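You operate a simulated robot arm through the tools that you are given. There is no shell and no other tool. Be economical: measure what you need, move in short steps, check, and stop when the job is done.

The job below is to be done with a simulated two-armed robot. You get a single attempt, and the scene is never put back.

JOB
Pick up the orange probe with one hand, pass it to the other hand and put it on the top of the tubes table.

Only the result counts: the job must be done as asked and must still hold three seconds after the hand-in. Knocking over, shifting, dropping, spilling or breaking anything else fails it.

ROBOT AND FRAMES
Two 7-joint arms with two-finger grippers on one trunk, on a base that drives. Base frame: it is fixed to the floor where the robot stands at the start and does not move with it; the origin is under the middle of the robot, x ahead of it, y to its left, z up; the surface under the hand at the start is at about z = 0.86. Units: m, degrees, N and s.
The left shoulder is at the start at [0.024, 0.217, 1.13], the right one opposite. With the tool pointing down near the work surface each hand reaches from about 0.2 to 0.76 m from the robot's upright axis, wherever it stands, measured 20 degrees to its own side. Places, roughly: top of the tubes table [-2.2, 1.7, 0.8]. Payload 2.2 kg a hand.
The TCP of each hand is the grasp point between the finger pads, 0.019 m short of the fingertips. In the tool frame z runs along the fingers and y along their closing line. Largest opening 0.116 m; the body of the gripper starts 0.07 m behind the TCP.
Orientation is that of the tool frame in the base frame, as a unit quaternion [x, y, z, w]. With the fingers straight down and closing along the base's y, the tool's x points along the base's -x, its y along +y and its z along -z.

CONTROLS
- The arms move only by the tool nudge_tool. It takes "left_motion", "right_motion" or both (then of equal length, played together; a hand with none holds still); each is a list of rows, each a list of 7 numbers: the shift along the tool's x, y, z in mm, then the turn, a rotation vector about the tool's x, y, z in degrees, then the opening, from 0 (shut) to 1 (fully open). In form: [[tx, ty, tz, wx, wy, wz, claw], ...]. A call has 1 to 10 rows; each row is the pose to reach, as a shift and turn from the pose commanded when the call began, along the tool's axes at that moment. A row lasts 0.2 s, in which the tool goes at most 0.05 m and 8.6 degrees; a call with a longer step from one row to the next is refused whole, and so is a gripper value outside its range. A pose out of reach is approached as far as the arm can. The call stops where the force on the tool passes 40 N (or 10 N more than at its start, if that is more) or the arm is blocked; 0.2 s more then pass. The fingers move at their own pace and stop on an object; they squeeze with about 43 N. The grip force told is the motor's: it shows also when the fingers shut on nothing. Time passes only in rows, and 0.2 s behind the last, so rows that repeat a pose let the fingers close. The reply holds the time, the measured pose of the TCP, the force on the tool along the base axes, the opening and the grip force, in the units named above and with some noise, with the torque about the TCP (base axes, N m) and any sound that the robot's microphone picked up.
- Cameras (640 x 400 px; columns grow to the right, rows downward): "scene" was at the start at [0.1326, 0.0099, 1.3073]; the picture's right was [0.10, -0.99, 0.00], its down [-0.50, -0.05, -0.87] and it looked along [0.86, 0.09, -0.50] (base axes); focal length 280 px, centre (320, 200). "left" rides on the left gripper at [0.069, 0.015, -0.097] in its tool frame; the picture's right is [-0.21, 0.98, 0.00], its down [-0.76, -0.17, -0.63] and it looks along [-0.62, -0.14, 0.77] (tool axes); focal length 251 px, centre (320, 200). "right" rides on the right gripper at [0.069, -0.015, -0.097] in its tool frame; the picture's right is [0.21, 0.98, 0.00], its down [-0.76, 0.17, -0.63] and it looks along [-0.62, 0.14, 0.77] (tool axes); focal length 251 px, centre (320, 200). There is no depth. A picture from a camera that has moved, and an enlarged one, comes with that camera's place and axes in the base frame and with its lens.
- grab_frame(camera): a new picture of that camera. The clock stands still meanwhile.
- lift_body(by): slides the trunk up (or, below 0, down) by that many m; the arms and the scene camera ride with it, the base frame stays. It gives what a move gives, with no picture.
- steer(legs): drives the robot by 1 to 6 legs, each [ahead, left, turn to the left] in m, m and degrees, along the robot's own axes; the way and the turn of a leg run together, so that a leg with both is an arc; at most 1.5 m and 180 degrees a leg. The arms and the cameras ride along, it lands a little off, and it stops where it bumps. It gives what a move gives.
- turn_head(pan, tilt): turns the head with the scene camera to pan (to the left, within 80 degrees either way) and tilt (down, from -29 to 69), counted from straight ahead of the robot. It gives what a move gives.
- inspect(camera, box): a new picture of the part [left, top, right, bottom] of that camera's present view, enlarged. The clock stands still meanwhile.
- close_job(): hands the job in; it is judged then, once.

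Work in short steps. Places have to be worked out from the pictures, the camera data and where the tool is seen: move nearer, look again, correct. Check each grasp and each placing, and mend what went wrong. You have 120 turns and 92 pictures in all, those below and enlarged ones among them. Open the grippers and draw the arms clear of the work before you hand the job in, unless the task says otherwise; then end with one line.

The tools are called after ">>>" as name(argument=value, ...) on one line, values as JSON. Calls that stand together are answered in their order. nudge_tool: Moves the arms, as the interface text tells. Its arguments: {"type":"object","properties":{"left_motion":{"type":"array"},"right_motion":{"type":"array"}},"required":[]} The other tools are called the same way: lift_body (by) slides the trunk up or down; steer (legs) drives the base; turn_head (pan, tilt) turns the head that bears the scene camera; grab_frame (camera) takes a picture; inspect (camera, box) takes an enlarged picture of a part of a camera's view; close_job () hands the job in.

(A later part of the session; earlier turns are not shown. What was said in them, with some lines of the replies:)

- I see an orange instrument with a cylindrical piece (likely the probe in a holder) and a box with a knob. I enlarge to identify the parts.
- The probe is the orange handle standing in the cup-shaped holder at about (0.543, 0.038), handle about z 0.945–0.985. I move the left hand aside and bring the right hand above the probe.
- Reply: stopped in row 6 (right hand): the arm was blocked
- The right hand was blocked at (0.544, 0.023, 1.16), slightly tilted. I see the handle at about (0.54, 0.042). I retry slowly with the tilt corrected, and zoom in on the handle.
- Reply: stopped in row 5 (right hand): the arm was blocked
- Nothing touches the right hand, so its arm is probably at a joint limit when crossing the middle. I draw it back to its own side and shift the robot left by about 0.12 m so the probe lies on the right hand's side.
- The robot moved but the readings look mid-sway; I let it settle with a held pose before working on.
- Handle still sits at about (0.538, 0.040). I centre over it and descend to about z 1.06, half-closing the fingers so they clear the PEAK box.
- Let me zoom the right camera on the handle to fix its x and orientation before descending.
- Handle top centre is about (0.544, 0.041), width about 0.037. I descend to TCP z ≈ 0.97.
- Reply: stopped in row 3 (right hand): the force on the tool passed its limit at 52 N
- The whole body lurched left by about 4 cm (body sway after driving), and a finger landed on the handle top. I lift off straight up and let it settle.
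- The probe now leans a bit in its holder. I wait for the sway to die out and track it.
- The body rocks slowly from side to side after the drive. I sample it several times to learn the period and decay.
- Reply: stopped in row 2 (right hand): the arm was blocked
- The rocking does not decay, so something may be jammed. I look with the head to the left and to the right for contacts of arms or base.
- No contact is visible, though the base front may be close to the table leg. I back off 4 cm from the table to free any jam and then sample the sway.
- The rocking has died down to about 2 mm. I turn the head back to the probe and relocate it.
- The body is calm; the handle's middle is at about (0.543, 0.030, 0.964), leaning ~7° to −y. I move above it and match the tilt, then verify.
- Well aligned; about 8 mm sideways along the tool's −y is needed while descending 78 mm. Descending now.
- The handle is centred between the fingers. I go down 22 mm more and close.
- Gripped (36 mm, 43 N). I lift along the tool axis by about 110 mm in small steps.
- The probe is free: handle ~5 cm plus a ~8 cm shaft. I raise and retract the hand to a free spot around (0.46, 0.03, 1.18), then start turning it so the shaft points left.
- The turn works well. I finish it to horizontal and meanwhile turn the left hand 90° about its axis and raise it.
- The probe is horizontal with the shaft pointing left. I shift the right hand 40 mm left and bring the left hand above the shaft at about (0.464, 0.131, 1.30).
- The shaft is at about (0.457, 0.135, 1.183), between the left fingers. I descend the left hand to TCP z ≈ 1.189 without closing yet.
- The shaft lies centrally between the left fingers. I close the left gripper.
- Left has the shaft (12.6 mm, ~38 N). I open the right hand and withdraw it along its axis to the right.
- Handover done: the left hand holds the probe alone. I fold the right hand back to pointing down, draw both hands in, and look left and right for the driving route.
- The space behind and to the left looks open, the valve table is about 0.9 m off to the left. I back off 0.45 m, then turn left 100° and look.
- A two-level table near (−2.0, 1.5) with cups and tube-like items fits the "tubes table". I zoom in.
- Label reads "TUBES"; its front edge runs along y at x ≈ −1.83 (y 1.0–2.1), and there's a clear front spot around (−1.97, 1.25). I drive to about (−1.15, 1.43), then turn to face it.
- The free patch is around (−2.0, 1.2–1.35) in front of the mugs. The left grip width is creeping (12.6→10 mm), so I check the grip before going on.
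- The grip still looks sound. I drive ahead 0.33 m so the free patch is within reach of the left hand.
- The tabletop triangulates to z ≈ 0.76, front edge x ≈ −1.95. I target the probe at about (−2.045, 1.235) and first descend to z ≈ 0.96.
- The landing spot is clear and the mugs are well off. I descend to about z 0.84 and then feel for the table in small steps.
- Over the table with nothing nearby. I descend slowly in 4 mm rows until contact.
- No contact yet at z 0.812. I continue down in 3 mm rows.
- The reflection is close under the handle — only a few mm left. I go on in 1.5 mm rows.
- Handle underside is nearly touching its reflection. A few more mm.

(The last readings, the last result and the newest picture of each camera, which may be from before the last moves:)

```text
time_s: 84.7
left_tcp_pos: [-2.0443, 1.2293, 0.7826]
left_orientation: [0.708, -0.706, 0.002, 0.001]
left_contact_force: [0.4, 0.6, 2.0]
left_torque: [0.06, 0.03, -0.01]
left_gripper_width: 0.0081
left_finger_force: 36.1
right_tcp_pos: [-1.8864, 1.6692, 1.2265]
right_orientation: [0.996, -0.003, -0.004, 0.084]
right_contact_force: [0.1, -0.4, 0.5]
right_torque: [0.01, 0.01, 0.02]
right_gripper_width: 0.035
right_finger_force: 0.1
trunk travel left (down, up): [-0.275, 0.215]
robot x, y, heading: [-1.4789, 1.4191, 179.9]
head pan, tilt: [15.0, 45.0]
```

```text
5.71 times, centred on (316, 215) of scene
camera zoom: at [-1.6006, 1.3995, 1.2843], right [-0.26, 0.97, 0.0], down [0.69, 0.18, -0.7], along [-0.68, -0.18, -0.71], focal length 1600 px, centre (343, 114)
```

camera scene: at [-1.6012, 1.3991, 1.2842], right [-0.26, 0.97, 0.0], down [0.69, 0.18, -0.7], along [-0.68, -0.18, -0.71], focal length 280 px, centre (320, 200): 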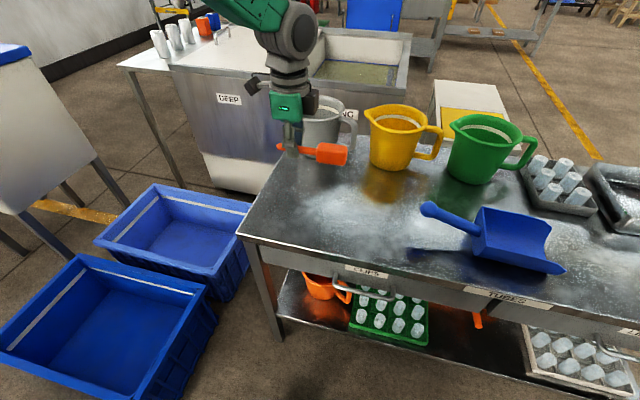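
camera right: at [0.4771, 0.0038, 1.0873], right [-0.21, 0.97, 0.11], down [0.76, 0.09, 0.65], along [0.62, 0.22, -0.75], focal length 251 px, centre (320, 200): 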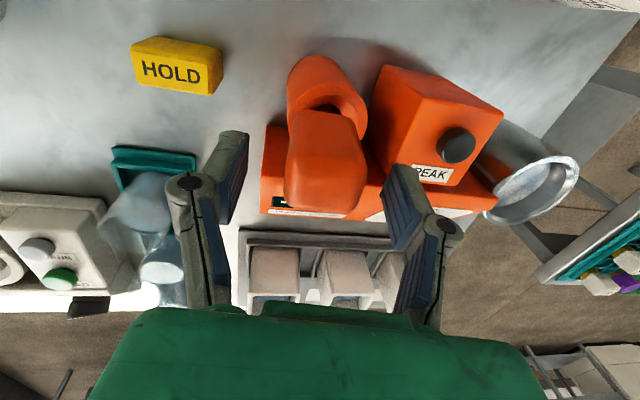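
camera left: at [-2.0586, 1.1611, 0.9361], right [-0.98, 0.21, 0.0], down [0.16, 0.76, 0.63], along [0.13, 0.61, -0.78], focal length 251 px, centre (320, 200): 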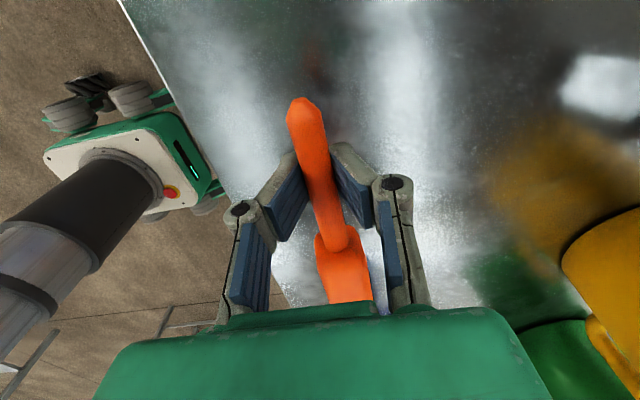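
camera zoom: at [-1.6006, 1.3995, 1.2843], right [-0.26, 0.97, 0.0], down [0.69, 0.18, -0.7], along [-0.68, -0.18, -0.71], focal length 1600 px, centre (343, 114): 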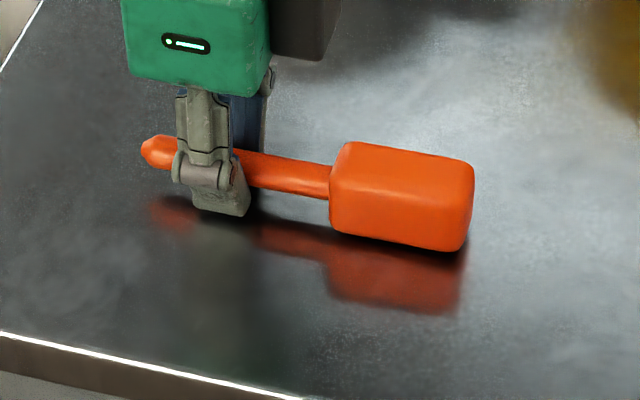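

The handle touches (2 N). I release gradually, then raise the hand once the fingers are wide open.

>>> nudge_tool(left_motion=[[0, 0, 1, 0, 0, 0, 0.06], [0, 0, 1, 0, 0, 0, 0.1], [0, 0, 1, 0, 0, 0, 0.15], [0, 0, 1, 0, 0, 0, 0.22], [0, 0, 1, 0, 0, 0, 0.3], [0, 0, 1, 0, 0, 0, 0.4], [0, 0, 1, 0, 0, 0, 0.4]])

>>> inspect(camera="scene", box=[260, 180, 372, 250])

>>> grab_frame(camera="left")

```text
time_s: 86.3
left_tcp_pos: [-2.0448, 1.229, 0.7821]
left_orientation: [0.709, -0.705, 0.003, 0.001]
left_contact_force: [-0.1, -0.2, 0.3]
left_torque: [0.0, 0.01, 0.01]
left_gripper_width: 0.0465
left_finger_force: 0.1
right_tcp_pos: [-1.8873, 1.6697, 1.2261]
right_orientation: [0.996, -0.003, -0.003, 0.084]
right_contact_force: [-0.4, 0.4, 1.1]
right_torque: [0.0, -0.03, 0.01]
right_gripper_width: 0.0346
right_finger_force: 0.1
trunk travel left (down, up): [-0.275, 0.215]
robot x, y, heading: [-1.478, 1.4169, 180.2]
head pan, tilt: [15.0, 45.0]
```

```text
5.71 times, centred on (316, 215) of scene
camera zoom: at [-1.6009, 1.3994, 1.2842], right [-0.26, 0.97, 0.0], down [0.69, 0.18, -0.7], along [-0.68, -0.18, -0.71], focal length 1600 px, centre (343, 114)
```

zoom: 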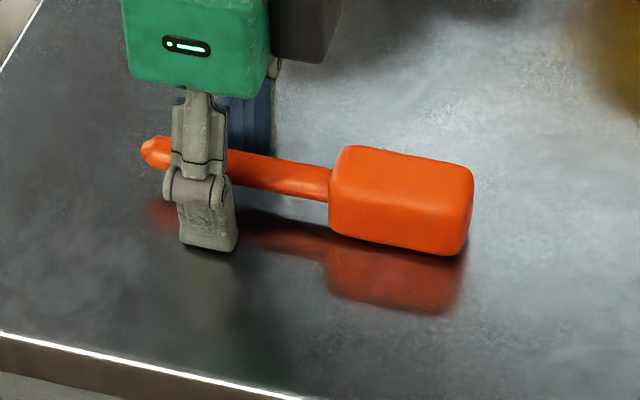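

```text
33 pictures are left
camera left: at [-2.0592, 1.1612, 0.877], right [-0.98, 0.21, 0.0], down [0.16, 0.76, 0.63], along [0.13, 0.61, -0.78], focal length 251 px, centre (320, 200)
```

left: 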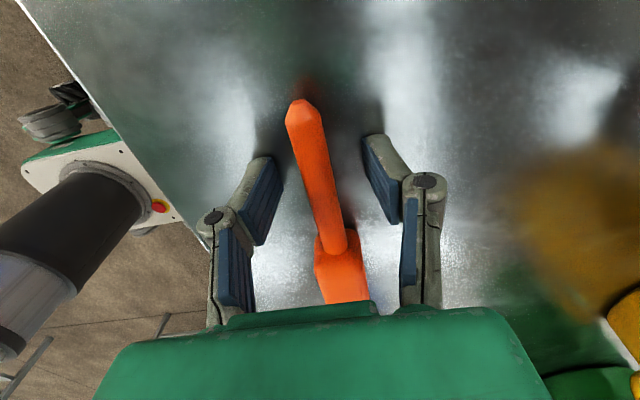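

The probe lies on the table by its handle, free of the fingers. I raise the left hand straight up and back.

>>> nudge_tool(left_motion=[[0, 0, -10, 0, 0, 0, 0.45], [0, 0, -30, 0, 0, 0, 0.5], [0, 0, -60, 0, 0, 0, 0.5], [0, 0, -95, 0, 0, 0, 0.5], [0, 0, -130, 0, 0, 0, 0.5], [0, -20, -170, 0, 0, 0, 0.5], [0, -50, -205, 0, 0, 0, 0.5], [0, -80, -240, 0, 0, 0, 0.5], [0, -110, -270, 0, 0, 0, 0.5], [0, -130, -300, 0, 0, 0, 0.5]])

>>> grab_frame(camera="scene")

>>> inspect(camera="scene", box=[240, 150, 400, 250])

```text
time_s: 88.5
left_tcp_pos: [-1.9145, 1.2322, 1.0818]
left_orientation: [0.709, -0.705, 0.001, 0.001]
left_contact_force: [-0.2, -0.8, -0.8]
left_torque: [-0.01, 0.01, 0.01]
left_gripper_width: 0.058
left_finger_force: 0.0
right_tcp_pos: [-1.8842, 1.6691, 1.2276]
right_orientation: [0.996, -0.003, -0.006, 0.083]
right_contact_force: [-0.1, 0.0, 0.1]
right_torque: [0.03, -0.02, -0.02]
right_gripper_width: 0.0349
right_finger_force: 0.1
trunk travel left (down, up): [-0.275, 0.215]
robot x, y, heading: [-1.4802, 1.4208, 180.0]
head pan, tilt: [15.0, 45.0]
```

```text
32 pictures are left
camera scene: at [-1.5981, 1.399, 1.2845], right [-0.26, 0.97, 0.0], down [0.68, 0.18, -0.71], along [-0.68, -0.18, -0.71], focal length 280 px, centre (320, 200)
```

scene: 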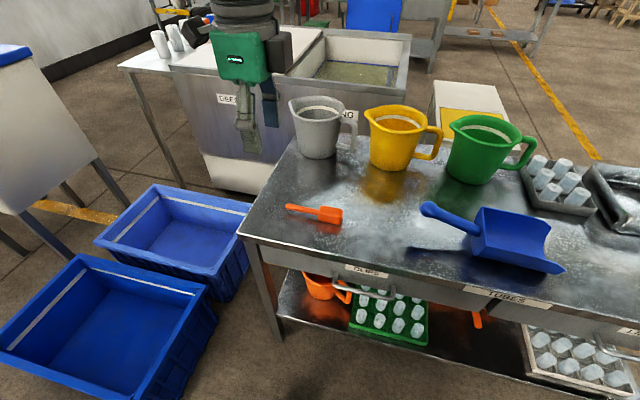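

```text
4.00 times, centred on (320, 200) of scene
camera zoom: at [-1.5981, 1.399, 1.2845], right [-0.26, 0.97, 0.0], down [0.68, 0.18, -0.71], along [-0.68, -0.18, -0.71], focal length 1120 px, centre (320, 200)
```

zoom: 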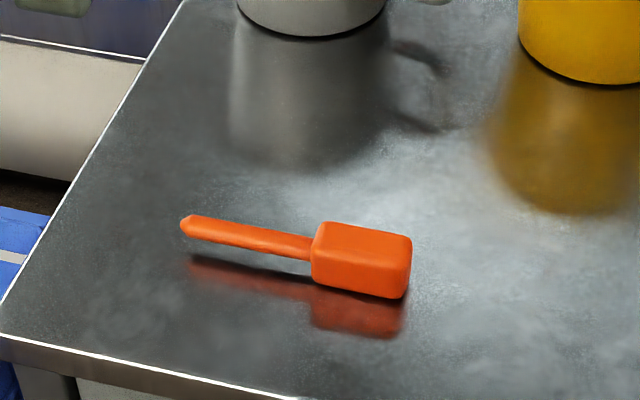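

The probe rests flat and still on the tubes table, nothing else moved. I open both grippers fully, then hand in.

>>> nudge_tool(left_motion=[[0, 0, -20, 0, 0, 0, 1], [0, 0, -40, 0, 0, 0, 1], [0, 0, -40, 0, 0, 0, 1]], right_motion=[[0, 0, 0, 0, 0, 0, 1], [0, 0, 0, 0, 0, 0, 1], [0, 0, 0, 0, 0, 0, 1]])

>>> close_job()

```text
time_s: 89.3
left_tcp_pos: [-1.9171, 1.2306, 1.1215]
left_orientation: [0.709, -0.705, 0.002, 0.0]
left_contact_force: [0.9, 0.2, -0.5]
left_torque: [0.02, 0.02, 0.0]
left_gripper_width: 0.1159
left_finger_force: 0.1
right_tcp_pos: [-1.8875, 1.67, 1.2264]
right_orientation: [0.996, -0.003, -0.004, 0.084]
right_contact_force: [0.3, -0.5, 0.1]
right_torque: [0.02, 0.0, 0.0]
right_gripper_width: 0.1162
right_finger_force: 0.1
trunk travel left (down, up): [-0.275, 0.215]
robot x, y, heading: [-1.4807, 1.4217, 179.8]
head pan, tilt: [15.0, 45.0]
```

```text
The job is handed in.
```

I picked up the orange probe with the right hand, passed it to the left, and laid it on top of the tubes table; in the last picture it was lying flat and clear of everything else there, and I saw nothing else moved (an early try bumped only the probe, tilting it in its holder).
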